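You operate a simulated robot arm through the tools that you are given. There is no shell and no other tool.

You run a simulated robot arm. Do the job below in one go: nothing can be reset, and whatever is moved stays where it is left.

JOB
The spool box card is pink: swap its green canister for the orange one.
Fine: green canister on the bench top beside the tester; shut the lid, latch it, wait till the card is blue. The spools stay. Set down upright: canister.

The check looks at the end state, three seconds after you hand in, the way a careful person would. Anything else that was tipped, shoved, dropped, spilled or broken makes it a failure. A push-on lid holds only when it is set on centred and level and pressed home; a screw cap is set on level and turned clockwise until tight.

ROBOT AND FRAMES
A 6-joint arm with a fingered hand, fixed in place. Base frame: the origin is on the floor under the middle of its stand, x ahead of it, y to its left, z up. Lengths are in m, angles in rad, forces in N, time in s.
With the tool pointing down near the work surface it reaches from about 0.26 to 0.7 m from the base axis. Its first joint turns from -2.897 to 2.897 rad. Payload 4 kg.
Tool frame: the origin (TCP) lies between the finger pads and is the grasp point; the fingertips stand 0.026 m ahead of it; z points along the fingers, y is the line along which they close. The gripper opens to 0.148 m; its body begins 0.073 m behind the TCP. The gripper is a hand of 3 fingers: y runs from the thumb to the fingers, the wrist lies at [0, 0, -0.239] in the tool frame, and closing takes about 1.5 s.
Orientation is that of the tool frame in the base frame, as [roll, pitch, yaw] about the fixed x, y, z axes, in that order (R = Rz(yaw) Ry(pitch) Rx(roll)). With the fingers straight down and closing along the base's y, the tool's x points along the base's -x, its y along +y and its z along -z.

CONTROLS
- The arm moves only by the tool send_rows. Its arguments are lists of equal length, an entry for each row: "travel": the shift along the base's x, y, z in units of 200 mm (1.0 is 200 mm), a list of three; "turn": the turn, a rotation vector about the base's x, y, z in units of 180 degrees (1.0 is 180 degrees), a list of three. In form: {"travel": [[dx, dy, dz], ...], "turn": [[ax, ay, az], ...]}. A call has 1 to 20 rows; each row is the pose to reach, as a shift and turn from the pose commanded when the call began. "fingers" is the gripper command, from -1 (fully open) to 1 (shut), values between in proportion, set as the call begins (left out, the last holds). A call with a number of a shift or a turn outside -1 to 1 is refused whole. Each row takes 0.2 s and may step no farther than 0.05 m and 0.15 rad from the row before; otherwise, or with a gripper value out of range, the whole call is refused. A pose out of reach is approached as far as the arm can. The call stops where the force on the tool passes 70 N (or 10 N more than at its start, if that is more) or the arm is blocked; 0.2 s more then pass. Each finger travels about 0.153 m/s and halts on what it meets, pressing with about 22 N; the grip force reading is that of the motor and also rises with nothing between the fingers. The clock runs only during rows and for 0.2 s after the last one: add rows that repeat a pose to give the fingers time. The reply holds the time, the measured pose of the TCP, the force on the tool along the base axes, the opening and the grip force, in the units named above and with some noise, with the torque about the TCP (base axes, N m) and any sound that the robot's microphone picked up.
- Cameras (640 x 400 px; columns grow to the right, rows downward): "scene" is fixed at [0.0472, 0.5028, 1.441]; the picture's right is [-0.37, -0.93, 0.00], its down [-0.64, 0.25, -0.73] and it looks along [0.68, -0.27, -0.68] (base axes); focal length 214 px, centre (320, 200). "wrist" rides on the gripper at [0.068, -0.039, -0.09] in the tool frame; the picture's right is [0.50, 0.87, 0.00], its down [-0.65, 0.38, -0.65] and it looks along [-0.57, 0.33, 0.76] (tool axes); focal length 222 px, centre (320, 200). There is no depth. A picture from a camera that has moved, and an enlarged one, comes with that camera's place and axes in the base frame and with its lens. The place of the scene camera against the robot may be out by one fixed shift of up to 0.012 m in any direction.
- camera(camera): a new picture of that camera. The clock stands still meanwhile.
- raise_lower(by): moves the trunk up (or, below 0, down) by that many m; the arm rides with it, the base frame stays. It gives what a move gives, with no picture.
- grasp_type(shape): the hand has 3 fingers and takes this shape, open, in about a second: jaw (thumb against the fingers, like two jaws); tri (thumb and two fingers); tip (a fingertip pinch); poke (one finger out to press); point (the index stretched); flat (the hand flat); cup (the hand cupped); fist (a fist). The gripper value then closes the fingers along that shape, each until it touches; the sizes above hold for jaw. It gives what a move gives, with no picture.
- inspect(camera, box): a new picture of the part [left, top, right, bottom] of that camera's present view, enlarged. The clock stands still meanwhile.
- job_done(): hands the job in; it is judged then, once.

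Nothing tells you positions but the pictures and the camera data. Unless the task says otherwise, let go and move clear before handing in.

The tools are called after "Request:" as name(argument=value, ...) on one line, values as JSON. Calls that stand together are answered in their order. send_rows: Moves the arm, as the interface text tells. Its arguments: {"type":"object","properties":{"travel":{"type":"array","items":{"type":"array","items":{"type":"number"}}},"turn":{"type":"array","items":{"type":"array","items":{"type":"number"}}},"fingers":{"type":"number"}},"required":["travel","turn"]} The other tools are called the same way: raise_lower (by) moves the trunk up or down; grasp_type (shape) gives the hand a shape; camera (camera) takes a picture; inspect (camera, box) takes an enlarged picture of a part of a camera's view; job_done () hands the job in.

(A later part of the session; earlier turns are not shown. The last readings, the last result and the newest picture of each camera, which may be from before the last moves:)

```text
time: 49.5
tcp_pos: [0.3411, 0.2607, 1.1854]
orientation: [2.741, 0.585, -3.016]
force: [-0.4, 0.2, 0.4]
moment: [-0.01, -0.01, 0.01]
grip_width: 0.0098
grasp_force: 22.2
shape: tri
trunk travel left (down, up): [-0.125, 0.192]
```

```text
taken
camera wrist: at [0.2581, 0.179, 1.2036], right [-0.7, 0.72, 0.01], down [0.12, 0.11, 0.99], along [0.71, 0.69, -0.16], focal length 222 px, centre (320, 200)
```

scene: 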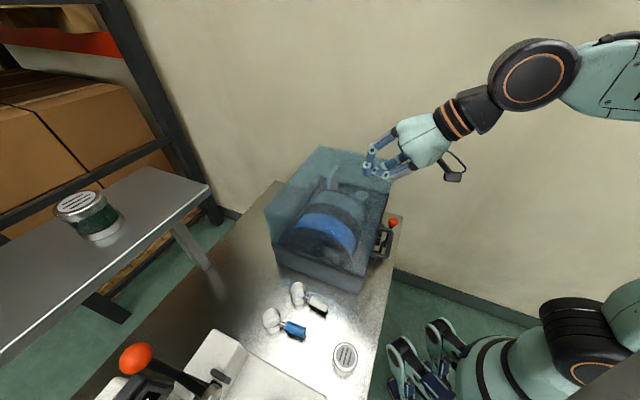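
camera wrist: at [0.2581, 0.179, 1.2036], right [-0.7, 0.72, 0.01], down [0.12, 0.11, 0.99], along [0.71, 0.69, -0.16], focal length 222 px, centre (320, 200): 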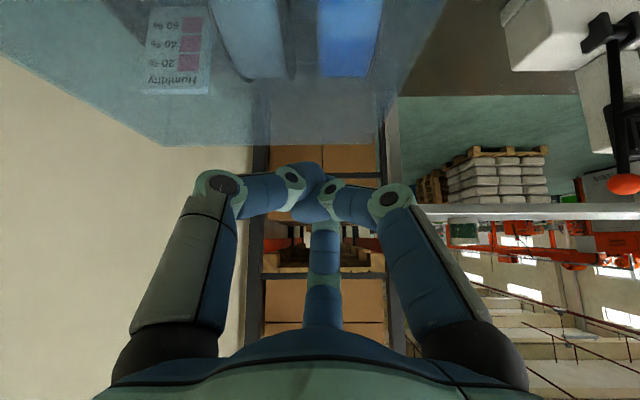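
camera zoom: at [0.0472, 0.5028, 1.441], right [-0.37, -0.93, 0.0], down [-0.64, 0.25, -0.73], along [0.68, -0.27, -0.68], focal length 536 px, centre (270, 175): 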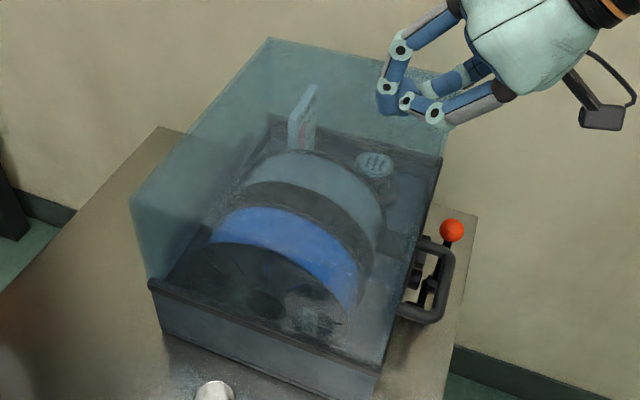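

The lid settled shut with nothing disturbed and the latch lever still up. I'll retry with the bar deeper inside the fingers so they close behind it as a cage, which needs more tilt and a lower trunk.

Request:
send_rows(travel=[[-0.13, -0.13, 0], [-0.27, -0.27, -0.1], [-0.41, -0.41, -0.2], [-0.55, -0.55, -0.3]], turn=[[0, 0, 0], [0, 0, 0], [0, 0, 0], [0, 0, 0]], fingers=0.54)

Request:
raise_lower(by=-0.07)

Request:
camera(camera="wrist")

```text
time: 50.5
tcp_pos: [0.2292, 0.1536, 1.1227]
orientation: [2.742, 0.584, -3.016]
force: [-0.3, 0.0, 0.0]
moment: [-0.01, 0.01, -0.01]
grip_width: 0.0338
grasp_force: 0.0
shape: tri
trunk travel left (down, up): [-0.125, 0.192]
```

```text
time: 51.5
tcp_pos: [0.231, 0.1518, 1.0546]
orientation: [2.741, 0.584, -3.015]
force: [0.0, 0.2, 0.0]
moment: [-0.01, -0.01, -0.01]
grip_width: 0.0339
grasp_force: 0.0
shape: tri
trunk travel left (down, up): [-0.055, 0.262]
```

```text
taken
camera wrist: at [0.1478, 0.0695, 1.0735], right [-0.7, 0.72, 0.01], down [0.12, 0.11, 0.99], along [0.71, 0.69, -0.16], focal length 222 px, centre (320, 200)
```

wrist: 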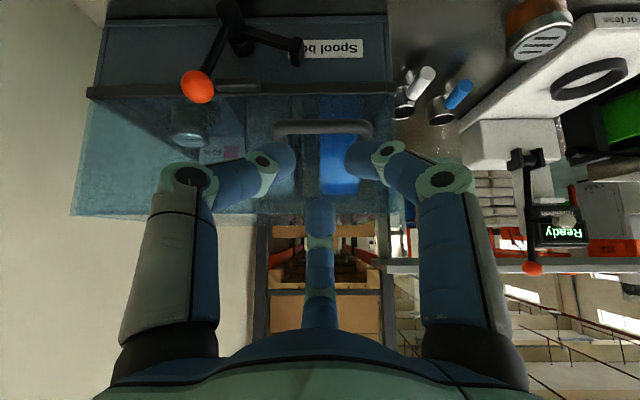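

Request:
send_rows(travel=[[0.016, 0.016, -0.06], [0.032, 0.032, -0.12], [0.0488, 0.0488, -0.173]], turn=[[0.016, -0.016, 0], [0.032, -0.032, 0], [0.0471, -0.0471, 0]])

Request:
inspect(camera="wrist", box=[200, 60, 440, 260])

Request:
inspect(camera="scene", box=[340, 170, 480, 280])

```text
time: 52.4
tcp_pos: [0.2408, 0.1607, 1.0201]
orientation: [2.564, 0.746, -3.124]
force: [0.3, 0.0, 0.8]
moment: [0.01, -0.01, 0.02]
grip_width: 0.0338
grasp_force: 0.0
shape: tri
trunk travel left (down, up): [-0.055, 0.262]
```

```text
2.00 times, centred on (320, 160) of wrist
camera zoom: at [0.1567, 0.0779, 1.0139], right [-0.7, 0.71, 0.01], down [-0.03, -0.04, 1.0], along [0.71, 0.7, 0.05], focal length 444 px, centre (320, 280)
```

zoom: 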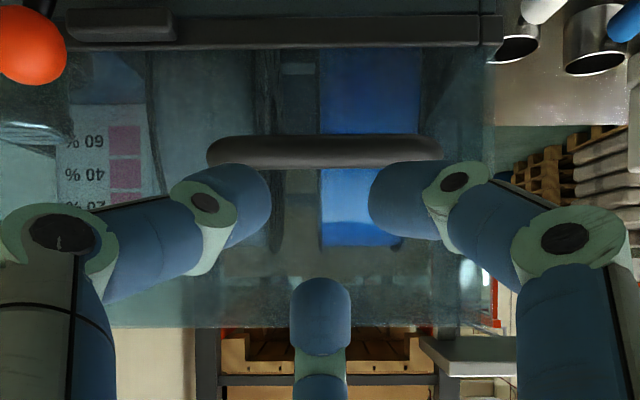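

```text
3.64 times, centred on (410, 225) of scene
camera zoom: at [0.0472, 0.5028, 1.441], right [-0.37, -0.93, 0.0], down [-0.64, 0.25, -0.73], along [0.68, -0.27, -0.68], focal length 780 px, centre (-7, 109)
```

zoom: 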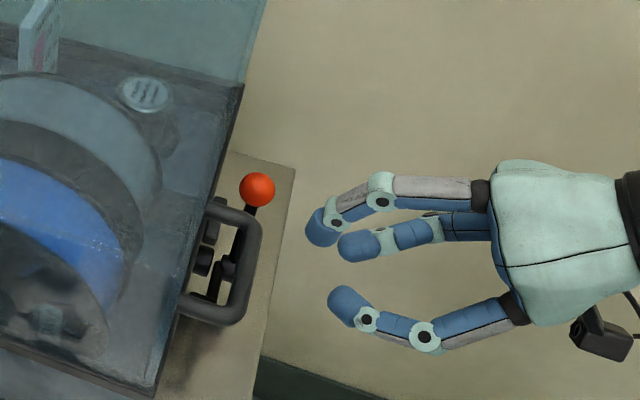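

Alignment along the finger axis is within a millimetre or two. I advance halfway and check before enclosing the bar.

Request:
send_rows(travel=[[0.042, 0.042, -0.046], [0.084, 0.084, -0.092], [0.1254, 0.1254, -0.1385]], turn=[[0, 0, 0], [0, 0, 0], [0, 0, 0]])

Request:
inspect(camera="wrist", box=[200, 60, 440, 260])

```text
time: 53.1
tcp_pos: [0.2665, 0.186, 0.9914]
orientation: [2.566, 0.742, -3.124]
force: [0.7, 0.9, 0.6]
moment: [-0.02, -0.01, 0.0]
grip_width: 0.034
grasp_force: 0.1
shape: tri
trunk travel left (down, up): [-0.055, 0.262]
```

```text
2.00 times, centred on (320, 160) of wrist
camera zoom: at [0.1824, 0.1034, 0.9856], right [-0.7, 0.71, 0.01], down [-0.03, -0.04, 1.0], along [0.71, 0.7, 0.05], focal length 444 px, centre (320, 280)
```

zoom: 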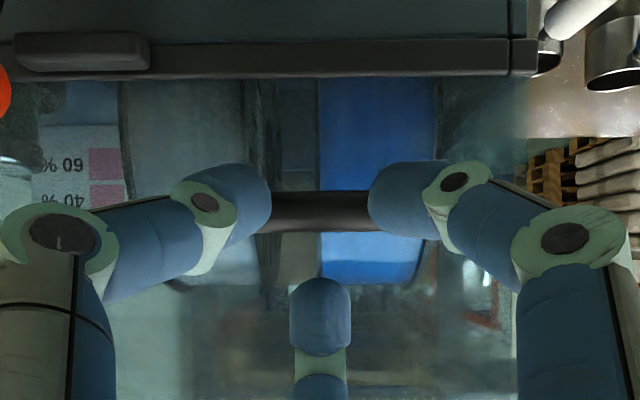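

The throat between the fingers is tighter than I'd like, so I open them to 50 mm and shift slightly so the bar sits centred before going deeper.

Request:
send_rows(travel=[[-0.0107, -0.0107, -0.0193], [-0.0107, -0.0107, -0.0193], [-0.0107, -0.0107, -0.0193]], turn=[[0, 0, 0], [0, 0, 0], [0, 0, 0]], fingers=0.324)

Request:
inspect(camera="wrist", box=[200, 60, 440, 260])

```text
time: 54.0
tcp_pos: [0.2652, 0.1838, 0.9887]
orientation: [2.566, 0.744, -3.123]
force: [-0.2, 0.9, 0.6]
moment: [0.03, 0.02, 0.02]
grip_width: 0.0496
grasp_force: 0.0
shape: tri
trunk travel left (down, up): [-0.055, 0.262]
```

```text
2.00 times, centred on (320, 160) of wrist
camera zoom: at [0.18, 0.101, 0.9819], right [-0.7, 0.71, 0.01], down [-0.03, -0.04, 1.0], along [0.71, 0.7, 0.05], focal length 444 px, centre (320, 280)
```

zoom: 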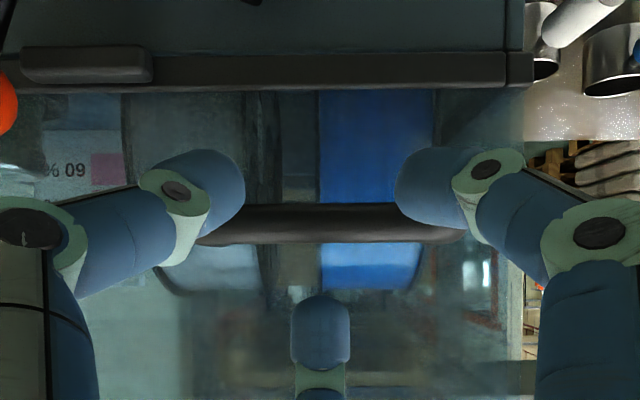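

Request:
send_rows(travel=[[0.025, 0.025, -0.027], [0.05, 0.05, -0.054], [0.075, 0.075, -0.081], [0.0975, 0.0975, -0.1078]], turn=[[0, 0, 0], [0, 0, 0], [0, 0, 0], [0, 0, 0]])

Request:
inspect(camera="wrist", box=[200, 60, 440, 260])

Request:
inspect(camera="scene", box=[340, 180, 460, 280])

```text
time: 55.0
tcp_pos: [0.285, 0.2041, 0.9661]
orientation: [2.568, 0.743, -3.123]
force: [0.1, -0.6, 0.2]
moment: [-0.02, 0.0, 0.02]
grip_width: 0.0499
grasp_force: 0.1
shape: tri
trunk travel left (down, up): [-0.055, 0.262]
```

```text
2.00 times, centred on (320, 160) of wrist
camera zoom: at [0.2, 0.1206, 0.9607], right [-0.7, 0.71, 0.01], down [-0.03, -0.04, 1.0], along [0.71, 0.7, 0.05], focal length 444 px, centre (320, 280)
```

zoom: 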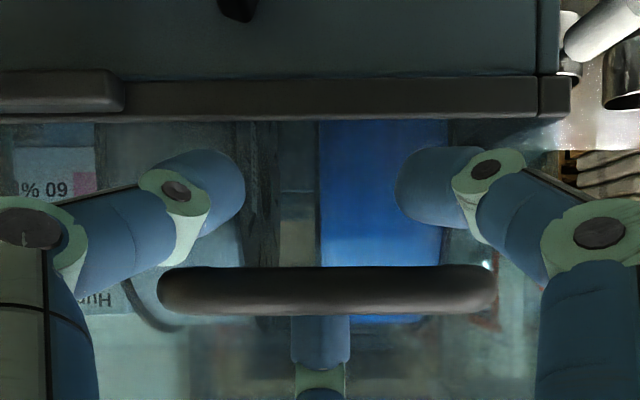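

```text
4.00 times, centred on (400, 230) of scene
camera zoom: at [0.0472, 0.5028, 1.441], right [-0.37, -0.93, 0.0], down [-0.64, 0.25, -0.73], along [0.68, -0.27, -0.68], focal length 858 px, centre (0, 80)
```

zoom: 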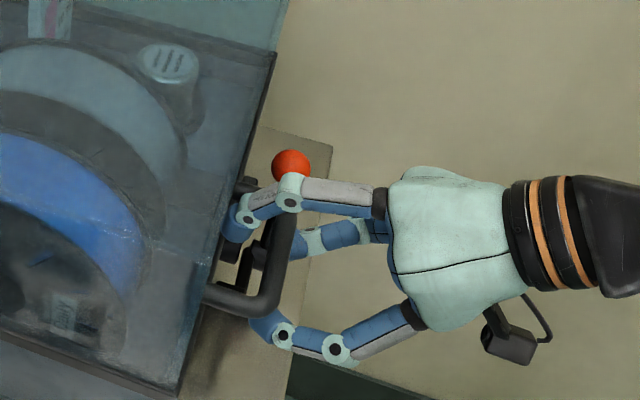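

The bar now sits well inside the hand, in front of the upper finger and above the lower ones. I close the fingers behind it as a cage.

Request:
send_rows(travel=[[0, 0, 0], [0, 0, 0], [0, 0, 0], [0, 0, 0], [0, 0, 0]], turn=[[0, 0, 0], [0, 0, 0], [0, 0, 0], [0, 0, 0], [0, 0, 0]], fingers=0.8)

Request:
inspect(camera="wrist", box=[200, 60, 440, 260])

Request:
inspect(camera="scene", box=[340, 180, 460, 280])

```text
time: 56.1
tcp_pos: [0.2833, 0.2044, 0.9671]
orientation: [2.566, 0.744, -3.126]
force: [0.3, -0.3, 1.0]
moment: [0.04, -0.04, 0.0]
grip_width: 0.0152
grasp_force: 0.0
shape: tri
trunk travel left (down, up): [-0.055, 0.262]
```

```text
2.00 times, centred on (320, 160) of wrist
camera zoom: at [0.1998, 0.1205, 0.9607], right [-0.7, 0.71, 0.01], down [-0.03, -0.04, 1.0], along [0.71, 0.7, 0.05], focal length 444 px, centre (320, 280)
```

zoom: 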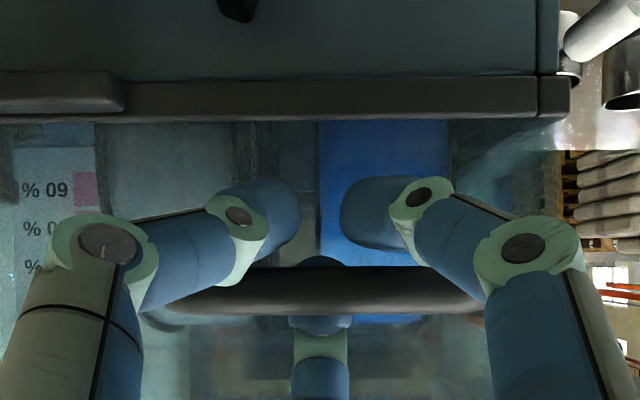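

```text
4.00 times, centred on (400, 230) of scene
camera zoom: at [0.0472, 0.5028, 1.441], right [-0.37, -0.93, 0.0], down [-0.64, 0.25, -0.73], along [0.68, -0.27, -0.68], focal length 858 px, centre (0, 80)
```

zoom: 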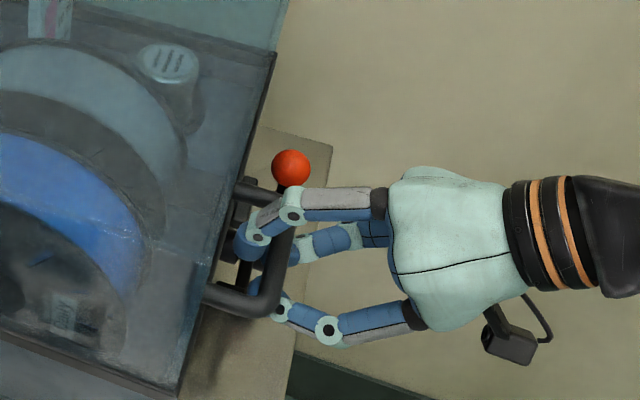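

The bar is caged with no side force. I lift again along a slightly refined arc, up to about 30°.

Request:
send_rows(travel=[[0.0092, 0.0092, 0.068], [0.0198, 0.0198, 0.135], [0.0329, 0.0329, 0.2015], [0.0474, 0.0474, 0.267], [0.0647, 0.0647, 0.3315], [0.0834, 0.0834, 0.395], [0.1047, 0.1047, 0.4575], [0.1269, 0.1269, 0.5185], [0.152, 0.152, 0.578], [0.1782, 0.1782, 0.636], [0.2068, 0.2068, 0.692], [0.2362, 0.2362, 0.7465]], turn=[[0, 0, 0], [0, 0, 0], [0, 0, 0], [0, 0, 0], [0, 0, 0], [0, 0, 0], [0, 0, 0], [0, 0, 0], [0, 0, 0], [0, 0, 0], [0, 0, 0], [0, 0, 0]])

Request:
inspect(camera="wrist", box=[160, 60, 480, 260])

Request:
inspect(camera="scene", box=[240, 90, 480, 290])

```text
time: 58.8
tcp_pos: [0.3311, 0.252, 1.1149]
orientation: [2.567, 0.741, -3.125]
force: [-0.5, -0.9, -1.5]
moment: [-0.01, 0.01, 0.0]
grip_width: 0.0149
grasp_force: 0.1
shape: tri
trunk travel left (down, up): [-0.055, 0.262]
```

```text
2.00 times, centred on (320, 160) of wrist
camera zoom: at [0.2467, 0.1687, 1.1097], right [-0.7, 0.71, 0.01], down [-0.03, -0.04, 1.0], along [0.71, 0.7, 0.05], focal length 444 px, centre (320, 280)
```

zoom: 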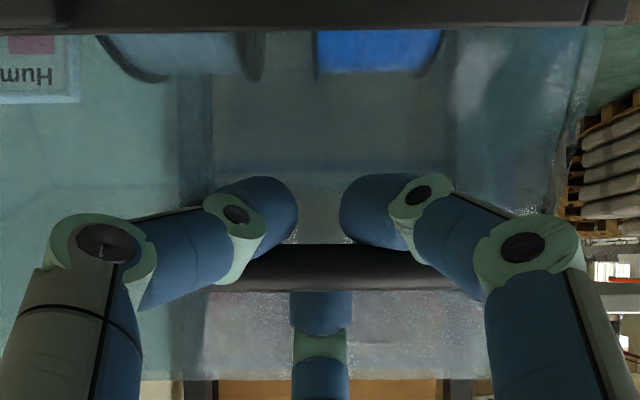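

```text
2.00 times, centred on (360, 190) of scene
camera zoom: at [0.0472, 0.5028, 1.441], right [-0.37, -0.93, 0.0], down [-0.64, 0.25, -0.73], along [0.68, -0.27, -0.68], focal length 429 px, centre (240, 220)
```

zoom: 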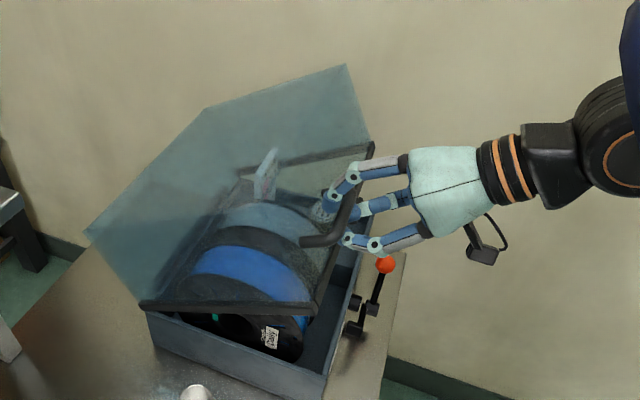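

The caged grip works with under 2 N of force. I continue the arc to about 60°.

Request:
send_rows(travel=[[0.0325, 0.0325, 0.0515], [0.0647, 0.0647, 0.103], [0.1, 0.1, 0.15], [0.1354, 0.1354, 0.1975], [0.1736, 0.1736, 0.2405], [0.2118, 0.2118, 0.2835], [0.2526, 0.2526, 0.321], [0.2934, 0.2934, 0.359], [0.3362, 0.3362, 0.392], [0.379, 0.379, 0.425], [0.4237, 0.4237, 0.4525], [0.4685, 0.4685, 0.4795]], turn=[[0, 0, 0], [0, 0, 0], [0, 0, 0], [0, 0, 0], [0, 0, 0], [0, 0, 0], [0, 0, 0], [0, 0, 0], [0, 0, 0], [0, 0, 0], [0, 0, 0], [0, 0, 0]])

Request:
inspect(camera="wrist", box=[160, 60, 480, 260])

Request:
inspect(camera="scene", box=[240, 60, 480, 290])

```text
time: 61.4
tcp_pos: [0.424, 0.3455, 1.2109]
orientation: [2.565, 0.744, -3.125]
force: [0.6, 0.2, -0.4]
moment: [-0.04, 0.0, -0.01]
grip_width: 0.0149
grasp_force: 0.0
shape: tri
trunk travel left (down, up): [-0.055, 0.262]
```

```text
2.00 times, centred on (320, 160) of wrist
camera zoom: at [0.3402, 0.262, 1.2053], right [-0.7, 0.71, 0.01], down [-0.03, -0.04, 1.0], along [0.71, 0.7, 0.05], focal length 444 px, centre (320, 280)
```

zoom: 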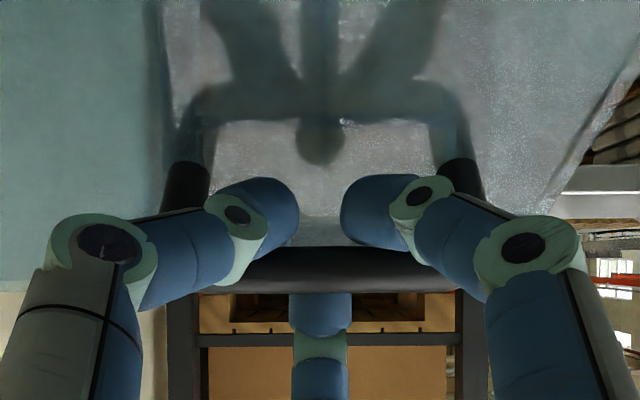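

```text
1.74 times, centred on (360, 175) of scene
camera zoom: at [0.0472, 0.5028, 1.441], right [-0.37, -0.93, 0.0], down [-0.64, 0.25, -0.73], along [0.68, -0.27, -0.68], focal length 373 px, centre (250, 244)
```

zoom: 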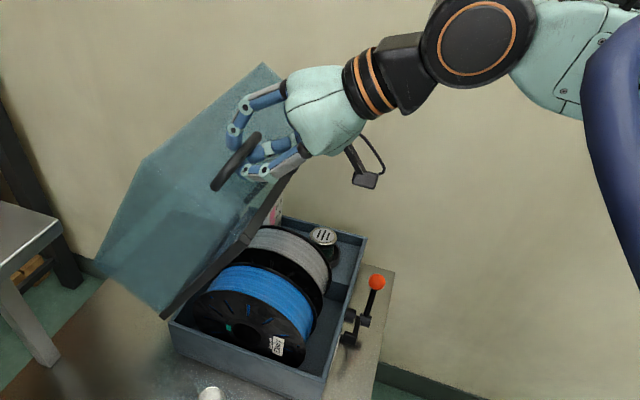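

The lid stands at about 60° with almost no load. I carry it on toward 80°, tilting the hand slightly to stay within reach.

Request:
send_rows(travel=[[0.0463, 0.0463, 0.0215], [0.0926, 0.0926, 0.0435], [0.14, 0.14, 0.0595], [0.1874, 0.1874, 0.0755], [0.2355, 0.2355, 0.0855], [0.2836, 0.2836, 0.0955], [0.3323, 0.3323, 0.0995], [0.3811, 0.3811, 0.1035]], turn=[[0.004, -0.004, 0], [0.008, -0.008, 0], [0.012, -0.012, 0], [0.016, -0.016, 0], [0.02, -0.02, 0], [0.024, -0.024, 0], [0.028, -0.028, 0], [0.0314, -0.0314, 0]])

Request:
inspect(camera="wrist", box=[160, 60, 480, 260])

Request:
inspect(camera="scene", box=[200, 30, 480, 290])

```text
time: 63.1
tcp_pos: [0.5023, 0.4212, 1.232]
orientation: [2.421, 0.836, 3.056]
force: [0.7, 0.9, 0.3]
moment: [0.02, 0.01, 0.02]
grip_width: 0.015
grasp_force: 0.0
shape: tri
trunk travel left (down, up): [-0.055, 0.262]
```

```text
2.00 times, centred on (320, 160) of wrist
camera zoom: at [0.4195, 0.3399, 1.2087], right [-0.7, 0.71, 0.01], down [-0.12, -0.14, 0.98], along [0.7, 0.69, 0.19], focal length 444 px, centre (320, 280)
```

zoom: 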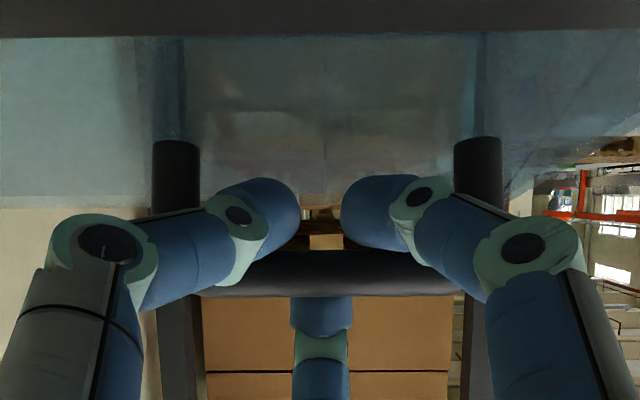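

```text
1.54 times, centred on (340, 160) of scene
camera zoom: at [0.0472, 0.5028, 1.441], right [-0.37, -0.93, 0.0], down [-0.64, 0.25, -0.73], along [0.68, -0.27, -0.68], focal length 330 px, centre (289, 262)
```

zoom: 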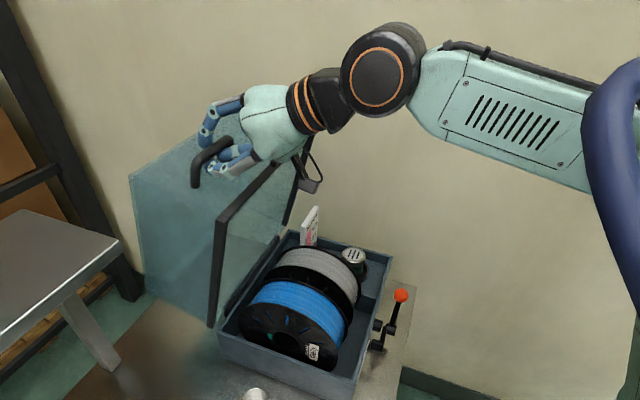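

The lid is at about 80° and balanced. I'll go on in small steps past vertical, watching for the stop.

Request:
send_rows(travel=[[0.0485, 0.0485, 0.0], [0.0972, 0.0972, -0.0035], [0.1455, 0.1455, -0.0105], [0.194, 0.194, -0.0195]], turn=[[0.0094, -0.0094, 0], [0.0188, -0.0188, 0], [0.0282, -0.0282, 0], [0.0376, -0.0376, 0]])

Request:
inspect(camera="wrist", box=[160, 60, 480, 260])

Request:
inspect(camera="scene", box=[200, 30, 480, 290])

```text
time: 64.2
tcp_pos: [0.538, 0.4613, 1.228]
orientation: [2.205, 0.936, 2.889]
force: [0.3, 0.4, -2.3]
moment: [-0.01, 0.07, -0.02]
grip_width: 0.0149
grasp_force: 0.1
shape: tri
trunk travel left (down, up): [-0.055, 0.262]
```

```text
2.00 times, centred on (320, 160) of wrist
camera zoom: at [0.4601, 0.3825, 1.1867], right [-0.7, 0.71, 0.01], down [-0.24, -0.25, 0.94], along [0.67, 0.66, 0.35], focal length 444 px, centre (320, 280)
```

zoom: 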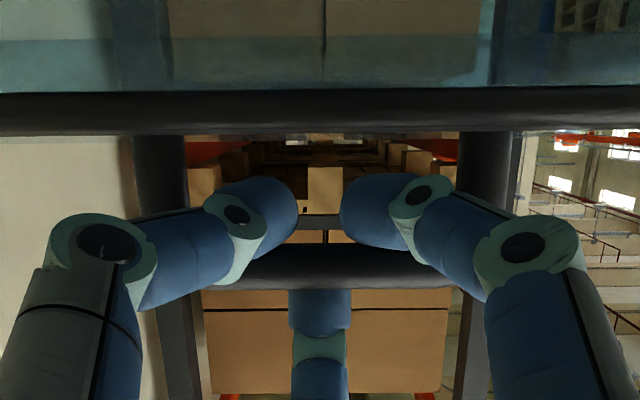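

```text
1.54 times, centred on (340, 160) of scene
camera zoom: at [0.0472, 0.5028, 1.441], right [-0.37, -0.93, 0.0], down [-0.64, 0.25, -0.73], along [0.68, -0.27, -0.68], focal length 330 px, centre (289, 262)
```

zoom: 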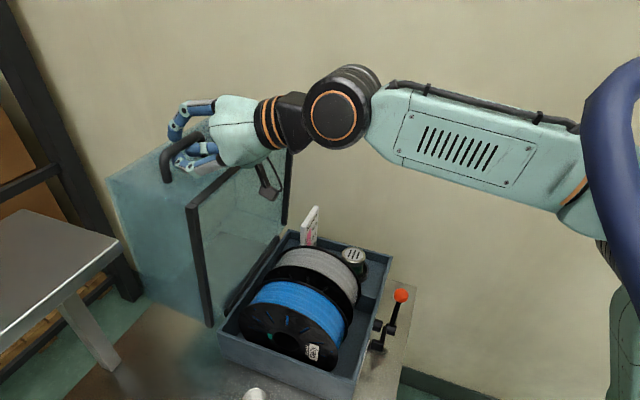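

Request:
send_rows(travel=[[0.048, 0.048, -0.013], [0.0955, 0.0955, -0.028]], turn=[[0.01, -0.01, 0], [0.0196, -0.0196, 0]])

Request:
inspect(camera="wrist", box=[160, 60, 480, 260])

Request:
inspect(camera="scene", box=[200, 30, 480, 290])

```text
time: 64.8
tcp_pos: [0.5598, 0.4807, 1.221]
orientation: [2.071, 0.975, 2.779]
force: [0.2, 1.8, -3.3]
moment: [-0.03, 0.03, -0.01]
grip_width: 0.0153
grasp_force: 0.1
shape: tri
trunk travel left (down, up): [-0.055, 0.262]
```

```text
2.00 times, centred on (320, 160) of wrist
camera zoom: at [0.483, 0.4045, 1.1709], right [-0.7, 0.71, 0.01], down [-0.3, -0.31, 0.9], along [0.65, 0.63, 0.43], focal length 444 px, centre (320, 280)
```

zoom: 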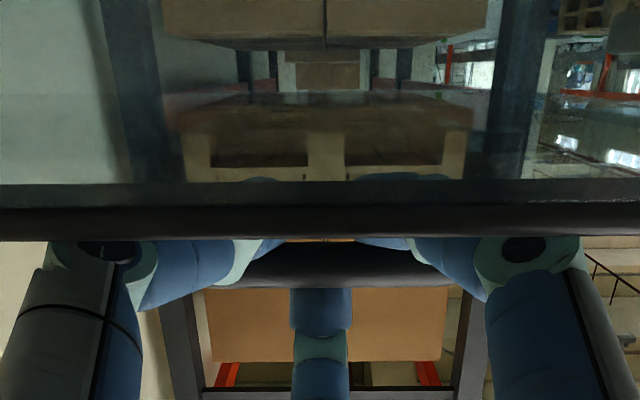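

```text
1.54 times, centred on (340, 160) of scene
camera zoom: at [0.0472, 0.5028, 1.441], right [-0.37, -0.93, 0.0], down [-0.64, 0.25, -0.73], along [0.68, -0.27, -0.68], focal length 330 px, centre (289, 262)
```

zoom: 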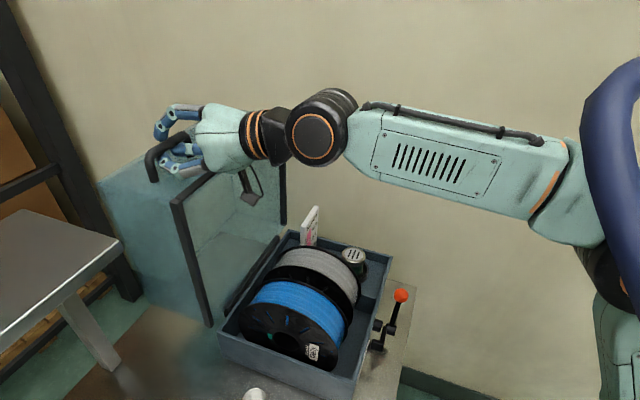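

The lid is now about 5–7° past vertical and light on the hand. I open the fingers just enough to free the bar, staying inside the handle posts.

Request:
send_rows(travel=[[0, 0, 0], [0, 0, 0], [0, 0, 0], [0, 0, 0]], turn=[[0, 0, 0], [0, 0, 0], [0, 0, 0], [0, 0, 0]], fingers=0.46)

Request:
camera(camera="wrist")

Request:
inspect(camera="scene", box=[200, 50, 360, 190])

```text
time: 65.8
tcp_pos: [0.5593, 0.4791, 1.2227]
orientation: [2.071, 0.975, 2.779]
force: [0.2, 0.0, -0.6]
moment: [-0.01, 0.01, 0.01]
grip_width: 0.0396
grasp_force: 0.1
shape: tri
trunk travel left (down, up): [-0.055, 0.262]
```

```text
taken
camera wrist: at [0.4825, 0.4039, 1.1714], right [-0.7, 0.71, 0.01], down [-0.3, -0.31, 0.9], along [0.65, 0.63, 0.43], focal length 222 px, centre (320, 200)
```

wrist: 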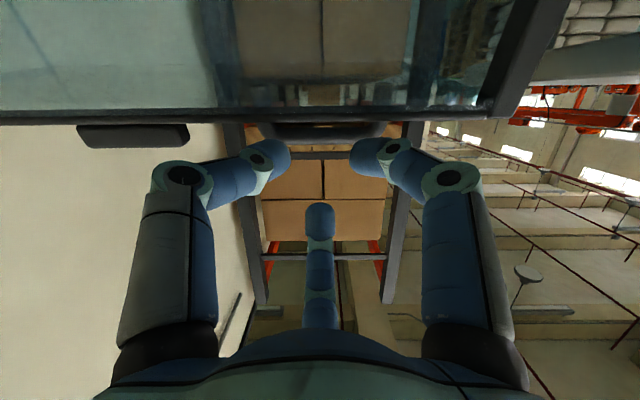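

```text
2.86 times, centred on (280, 120) of scene
camera zoom: at [0.0472, 0.5028, 1.441], right [-0.37, -0.93, 0.0], down [-0.64, 0.25, -0.73], along [0.68, -0.27, -0.68], focal length 613 px, centre (434, 429)
```

zoom: 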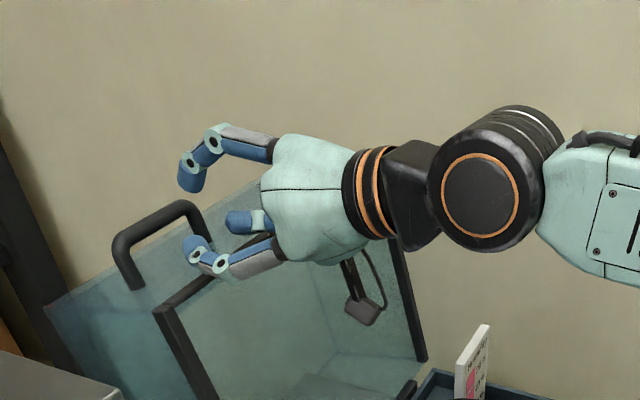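

The lid swung on to rest at its own stop, clear of the hand. I withdraw toward the robot and inspect the open box.

Request:
send_rows(travel=[[-0.13, -0.13, 0.05], [-0.27, -0.27, 0.1], [-0.41, -0.41, 0.15], [-0.55, -0.55, 0.15], [-0.69, -0.69, 0.15]], turn=[[0, 0, 0], [-0.01, 0.01, 0], [-0.03, 0.03, 0], [-0.06, 0.06, 0], [-0.09, 0.09, 0]])

Request:
camera(camera="scene")

Request:
camera(camera="wrist")

```text
time: 67.0
tcp_pos: [0.4222, 0.3399, 1.2537]
orientation: [2.577, 0.737, -3.12]
force: [0.0, 0.4, -0.3]
moment: [-0.04, 0.01, 0.01]
grip_width: 0.0397
grasp_force: 0.1
shape: tri
trunk travel left (down, up): [-0.055, 0.262]
```

```text
taken
```

scene: 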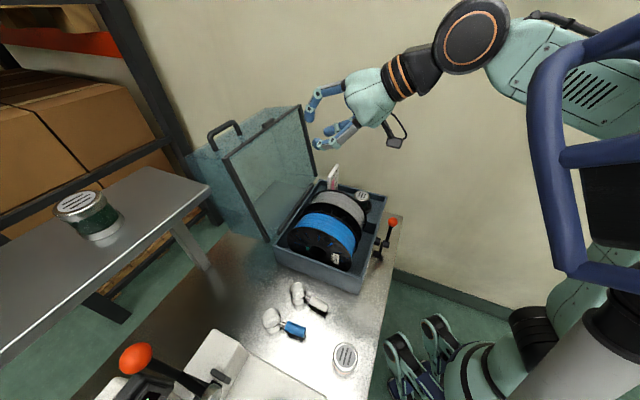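

```text
taken
camera wrist: at [0.3372, 0.2576, 1.2488], right [-0.7, 0.72, 0.01], down [-0.02, -0.03, 1.0], along [0.72, 0.7, 0.04], focal length 222 px, centre (320, 200)
```

wrist: 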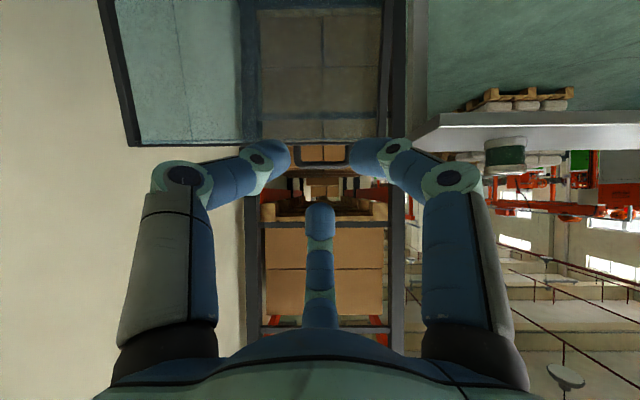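

The box is open with both spools undisturbed. I raise the trunk, bring the hand back to vertical and move above the green canister for a closer look.

Request:
raise_lower(by=0.1)

Request:
send_rows(travel=[[0.0, -0.1, 0], [0.02, -0.23, 0], [0.05, -0.37, -0.1], [0.08, -0.5, -0.25], [0.11, -0.63, -0.4], [0.14, -0.76, -0.6], [0.165, -0.88, -0.8], [0.184, -0.99, -1.0]], turn=[[-0.025, 0.025, 0], [-0.05, 0.05, 0], [-0.075, 0.075, 0], [-0.1, 0.1, 0], [-0.125, 0.125, 0], [-0.15, 0.15, 0], [-0.175, 0.175, 0], [-0.2015, 0.2015, 0]])

Request:
camera(camera="wrist")

Request:
camera(camera="scene")

```text
time: 68.3
tcp_pos: [0.4204, 0.3414, 1.3542]
orientation: [2.572, 0.739, -3.12]
force: [-0.1, -1.4, -0.6]
moment: [-0.01, 0.01, 0.01]
grip_width: 0.0397
grasp_force: 0.0
shape: tri
trunk travel left (down, up): [-0.155, 0.162]
```

```text
time: 70.1
tcp_pos: [0.4578, 0.1428, 1.1536]
orientation: [-3.138, 0.004, -2.891]
force: [-0.2, 0.8, 0.3]
moment: [-0.01, -0.01, 0.0]
grip_width: 0.0398
grasp_force: 0.0
shape: tri
trunk travel left (down, up): [-0.155, 0.162]
```

```text
taken
camera wrist: at [0.4032, 0.0891, 1.2422], right [-0.7, 0.72, 0.0], down [0.54, 0.53, 0.65], along [0.47, 0.46, -0.76], focal length 222 px, centre (320, 200)
```

wrist: 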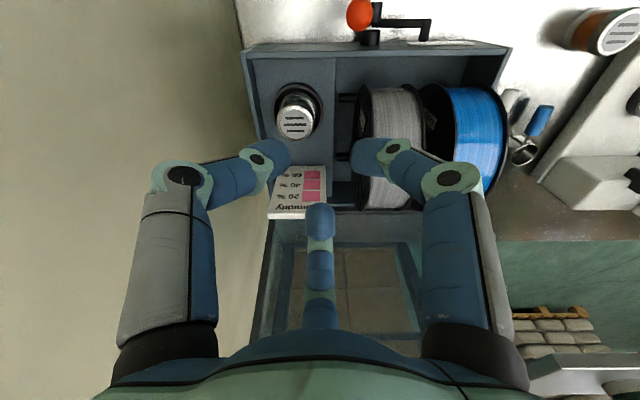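

```text
taken
```

scene: 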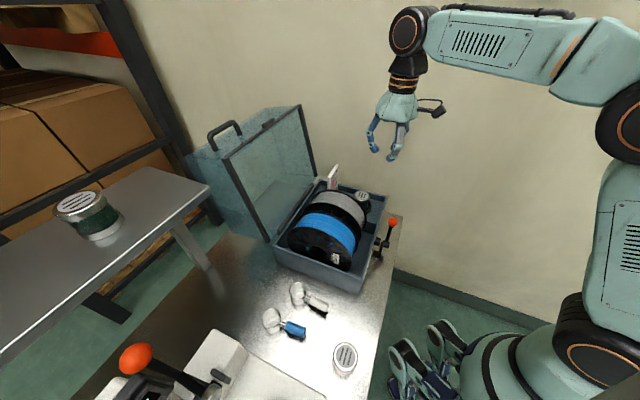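

Request:
inspect(camera="wrist", box=[230, 40, 390, 220])

Request:
inspect(camera="scene", box=[320, 160, 410, 240])

```text
2.22 times, centred on (310, 130) of wrist
camera zoom: at [0.4032, 0.0891, 1.2422], right [-0.7, 0.72, 0.0], down [0.54, 0.53, 0.65], along [0.47, 0.46, -0.76], focal length 494 px, centre (342, 356)
```

zoom: 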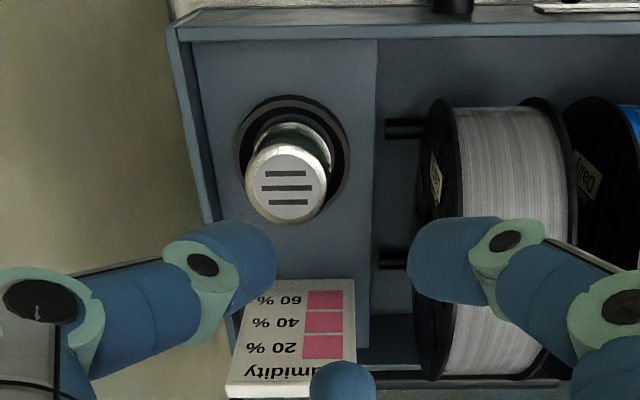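

```text
5.00 times, centred on (365, 200) of scene
camera zoom: at [0.0472, 0.5028, 1.441], right [-0.37, -0.93, 0.0], down [-0.64, 0.25, -0.73], along [0.68, -0.27, -0.68], focal length 1072 px, centre (95, 200)
```

zoom: 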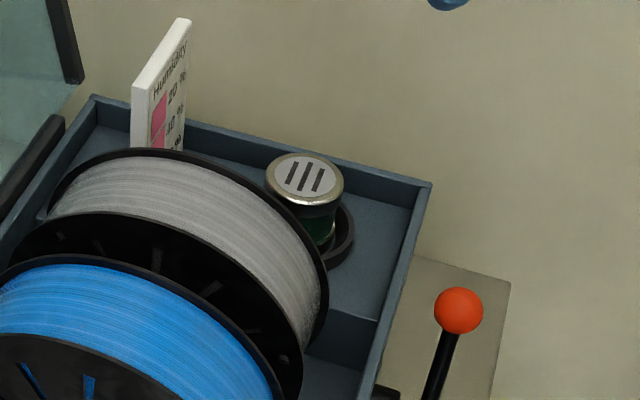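

The green canister stands in a black ring, its top at about (e1 0.473, e2 −0.258, z 0.935). Before picking it I want to survey the bench beside the tester, so I move left at a safe height.

Request:
send_rows(travel=[[-0.16, 0.16, 0.1], [-0.32, 0.32, 0.1], [-0.48, 0.48, 0.1], [-0.64, 0.64, 0.1], [-0.8, 0.8, 0.1], [-0.96, 0.96, 0.1]], turn=[[0, 0, 0], [0, 0, 0], [0, 0, 0], [0, 0, 0], [0, 0, 0], [0, 0, 0]])

Request:
camera(camera="wrist")

Request:
inspect(camera="wrist", box=[300, 0, 640, 220])

```text
time: 71.5
tcp_pos: [0.2626, 0.3352, 1.1721]
orientation: [-3.139, 0.004, -2.893]
force: [0.5, 0.6, -0.1]
moment: [0.0, 0.02, 0.02]
grip_width: 0.0396
grasp_force: 0.0
shape: tri
trunk travel left (down, up): [-0.155, 0.162]
```

```text
taken
camera wrist: at [0.2081, 0.2807, 1.2623], right [-0.7, 0.72, 0.0], down [0.54, 0.53, 0.66], along [0.47, 0.46, -0.75], focal length 222 px, centre (320, 200)
```

wrist: 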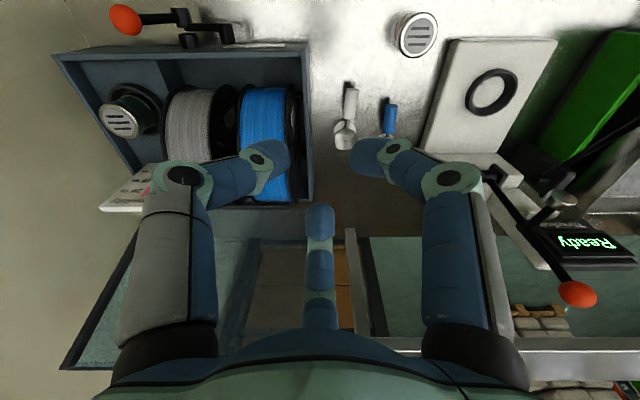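

```text
1.82 times, centred on (470, 110) of wrist
camera zoom: at [0.2081, 0.2807, 1.2623], right [-0.7, 0.72, 0.0], down [0.54, 0.53, 0.66], along [0.47, 0.46, -0.75], focal length 404 px, centre (47, 364)
```

zoom: 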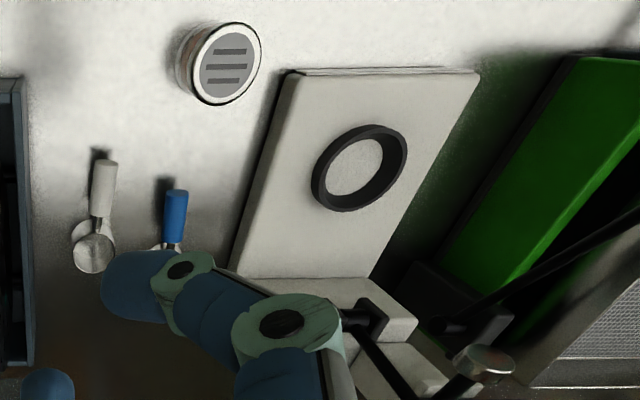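

The tester (white, "Ready") is to the left; the orange canister at (0.379, 0.195) stands right beside it, and there is clear bench at about (0.385, 0.10). Now I go back above the green canister with the fingers turned to clear the box wall.

Request:
grasp_type(shape="jaw")

Request:
send_rows(travel=[[0.13, -0.09, 0], [0.26, -0.18, 0], [0.38, -0.27, 0], [0.5, -0.36, 0], [0.62, -0.45, 0]], turn=[[0, 0, -0.033], [0, 0, -0.066], [0, 0, -0.1], [0, 0, -0.133], [0, 0, -0.162]], fingers=0.0)

Request:
send_rows(travel=[[0.13, -0.09, 0], [0.26, -0.18, -0.1], [0.39, -0.28, -0.2], [0.52, -0.38, -0.3], [0.65, -0.465, -0.36]], turn=[[0, 0, 0], [0, 0, 0], [0, 0, 0], [0, 0, 0], [0, 0, 0]])

Request:
camera(camera="wrist")

Request:
inspect(camera="scene", box=[310, 100, 430, 240])

```text
time: 72.4
tcp_pos: [0.2643, 0.3346, 1.1726]
orientation: [-3.141, 0.003, -2.893]
force: [0.0, 0.7, 0.9]
moment: [-0.03, 0.04, 0.02]
grip_width: 0.1478
grasp_force: 0.1
shape: jaw
trunk travel left (down, up): [-0.155, 0.162]
```

```text
time: 73.6
tcp_pos: [0.3892, 0.2462, 1.1731]
orientation: [-3.14, 0.006, 2.881]
force: [-0.1, 0.2, -0.1]
moment: [-0.04, 0.0, -0.04]
grip_width: 0.0748
grasp_force: 0.0
shape: jaw
trunk travel left (down, up): [-0.155, 0.162]
```

```text
time: 74.8
tcp_pos: [0.523, 0.1525, 1.1025]
orientation: [-3.14, 0.003, 2.881]
force: [0.4, 0.7, -0.5]
moment: [0.0, -0.01, 0.01]
grip_width: 0.0747
grasp_force: 0.1
shape: jaw
trunk travel left (down, up): [-0.155, 0.162]
```

```text
taken
camera wrist: at [0.448, 0.1322, 1.1919], right [-0.26, 0.97, 0.0], down [0.73, 0.2, 0.66], along [0.63, 0.17, -0.75], focal length 222 px, centre (320, 200)
```

wrist: 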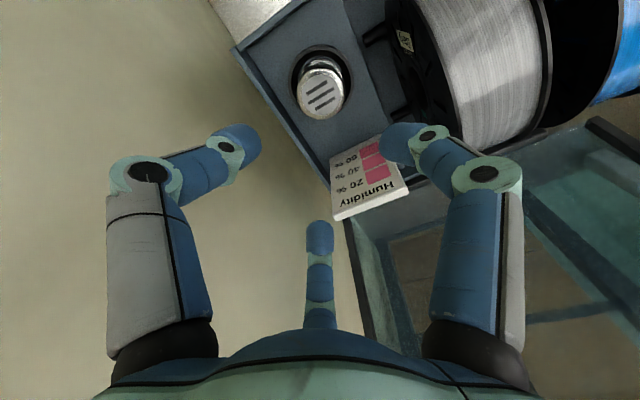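

```text
2.86 times, centred on (370, 170) of scene
camera zoom: at [0.0472, 0.5028, 1.441], right [-0.37, -0.93, 0.0], down [-0.64, 0.25, -0.73], along [0.68, -0.27, -0.68], focal length 613 px, centre (177, 286)
```

zoom: 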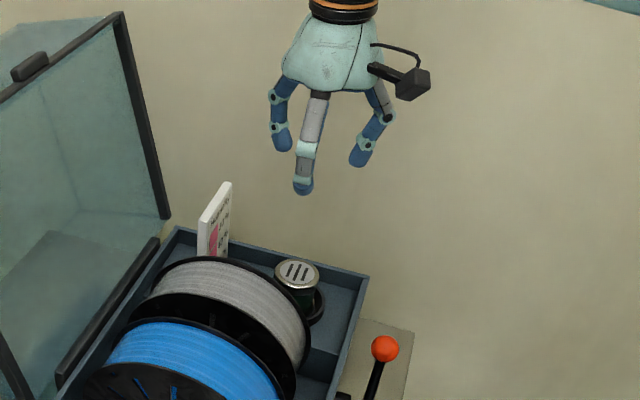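

Request:
inspect(camera="wrist", box=[270, 30, 370, 130])

```text
4.00 times, centred on (320, 80) of wrist
camera zoom: at [0.448, 0.1322, 1.1919], right [-0.26, 0.97, 0.0], down [0.73, 0.2, 0.66], along [0.63, 0.17, -0.75], focal length 888 px, centre (320, 680)
```

zoom: 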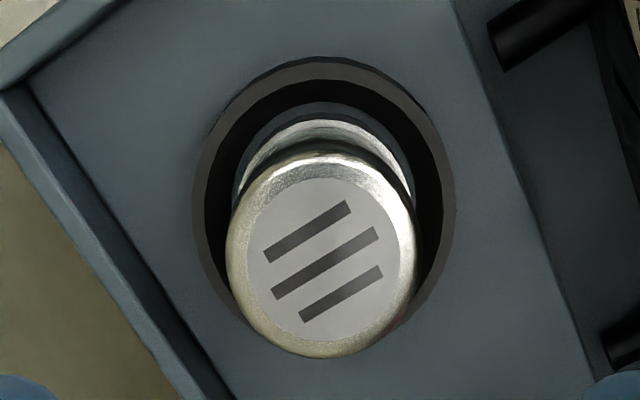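

The green canister's cap is 51 mm wide, centred at (0.472, −0.258), with the box wall 52 mm to its right and the spool flange about 90 mm to its left. I turn the hand 15° to clear both, narrow the fingers to 64 mm and come down just above it.

Request:
send_rows(travel=[[-0.01, -0.002, -0.1], [-0.02, -0.004, -0.25], [-0.0325, -0.0057, -0.4], [-0.0325, -0.0057, -0.5], [-0.0325, -0.0057, -0.58]], turn=[[0, 0, 0.03], [0, 0, 0.06], [0, 0, 0.0833], [0, 0, 0.0833], [0, 0, 0.0833]], fingers=0.135)

Request:
camera(camera="wrist")

Request:
inspect(camera="scene", box=[310, 120, 430, 240])

```text
time: 76.0
tcp_pos: [0.5127, 0.1529, 0.9844]
orientation: [-3.141, 0.003, -3.139]
force: [0.3, 0.5, 0.5]
moment: [-0.02, -0.03, 0.02]
grip_width: 0.0644
grasp_force: 0.2
shape: jaw
trunk travel left (down, up): [-0.155, 0.162]
```

```text
taken
camera wrist: at [0.4458, 0.1134, 1.074], right [-0.5, 0.86, 0.0], down [0.65, 0.38, 0.66], along [0.57, 0.33, -0.75], focal length 222 px, centre (320, 200)
```

wrist: 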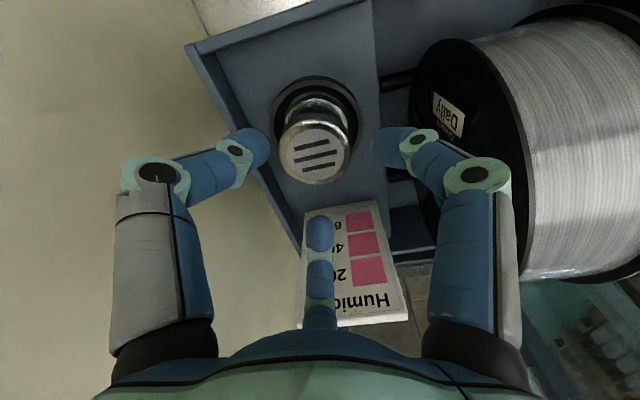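

```text
3.33 times, centred on (370, 180) of scene
camera zoom: at [0.0472, 0.5028, 1.441], right [-0.37, -0.93, 0.0], down [-0.64, 0.25, -0.73], along [0.68, -0.27, -0.68], focal length 715 px, centre (153, 267)
```

zoom: 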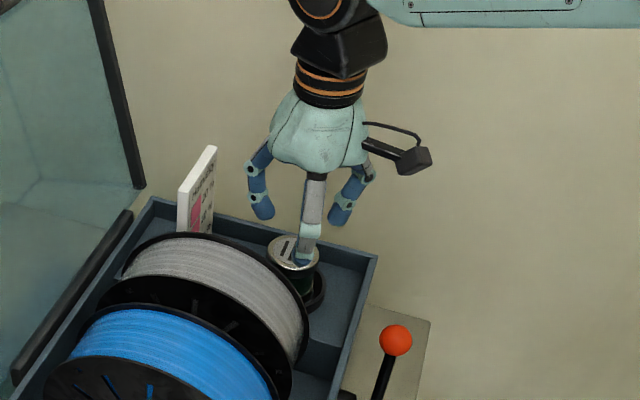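

The fingers straddle the canister well. I centre 3 mm to the right and descend so the fingertips sit about 30 mm below its top.

Request:
send_rows(travel=[[0.011, -0.011, -0.09], [0.011, -0.011, -0.18], [0.011, -0.011, -0.272]], turn=[[0, 0, 0], [0, 0, 0], [0, 0, 0]])

Request:
camera(camera="wrist")

Request:
inspect(camera="scene", box=[310, 130, 420, 240])

```text
time: 76.8
tcp_pos: [0.5151, 0.1511, 0.9299]
orientation: [-3.141, 0.005, -3.14]
force: [0.2, -0.7, -0.6]
moment: [-0.03, 0.0, -0.02]
grip_width: 0.0643
grasp_force: 0.1
shape: jaw
trunk travel left (down, up): [-0.155, 0.162]
```

```text
taken
camera wrist: at [0.4481, 0.1112, 1.0199], right [-0.5, 0.87, 0.0], down [0.65, 0.38, 0.66], along [0.57, 0.33, -0.75], focal length 222 px, centre (320, 200)
```

wrist: 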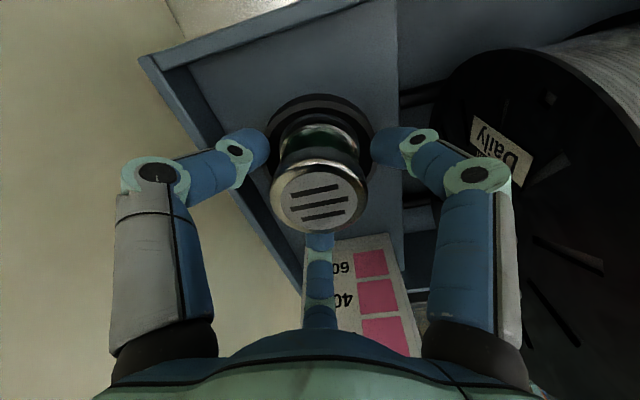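

```text
3.64 times, centred on (365, 185) of scene
camera zoom: at [0.0472, 0.5028, 1.441], right [-0.37, -0.93, 0.0], down [-0.64, 0.25, -0.73], along [0.68, -0.27, -0.68], focal length 780 px, centre (156, 254)
```

zoom: 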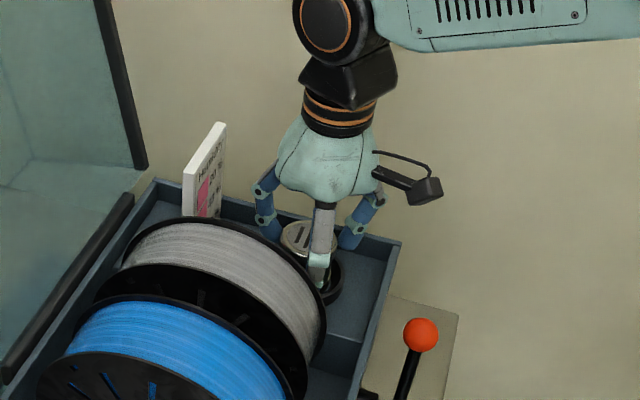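

The fingertips are level with the green band just below the cap. I close the grip on it.

Request:
send_rows(travel=[[0, 0, 0], [0, 0, 0], [0, 0, 0], [0, 0, 0], [0, 0, 0]], turn=[[0, 0, 0], [0, 0, 0], [0, 0, 0], [0, 0, 0], [0, 0, 0]], fingers=1.0)

Request:
camera(camera="wrist")

```text
time: 78.0
tcp_pos: [0.5149, 0.1497, 0.9306]
orientation: [-3.14, 0.006, -3.14]
force: [0.1, -0.8, -0.3]
moment: [0.01, -0.02, -0.02]
grip_width: 0.0483
grasp_force: 21.9
shape: jaw
trunk travel left (down, up): [-0.155, 0.162]
```

```text
taken
camera wrist: at [0.448, 0.1113, 1.02], right [-0.5, 0.87, 0.0], down [0.65, 0.38, 0.66], along [0.57, 0.33, -0.75], focal length 222 px, centre (320, 200)
```

wrist: 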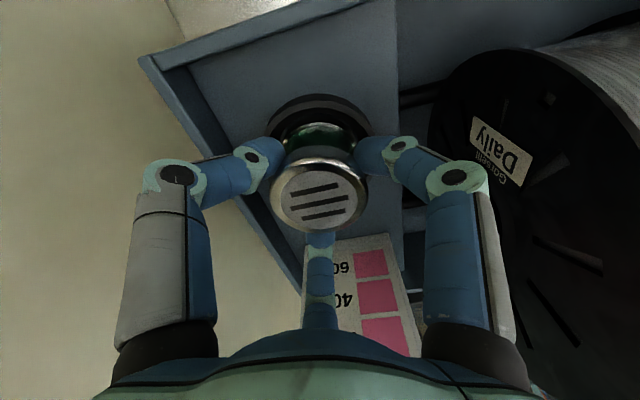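

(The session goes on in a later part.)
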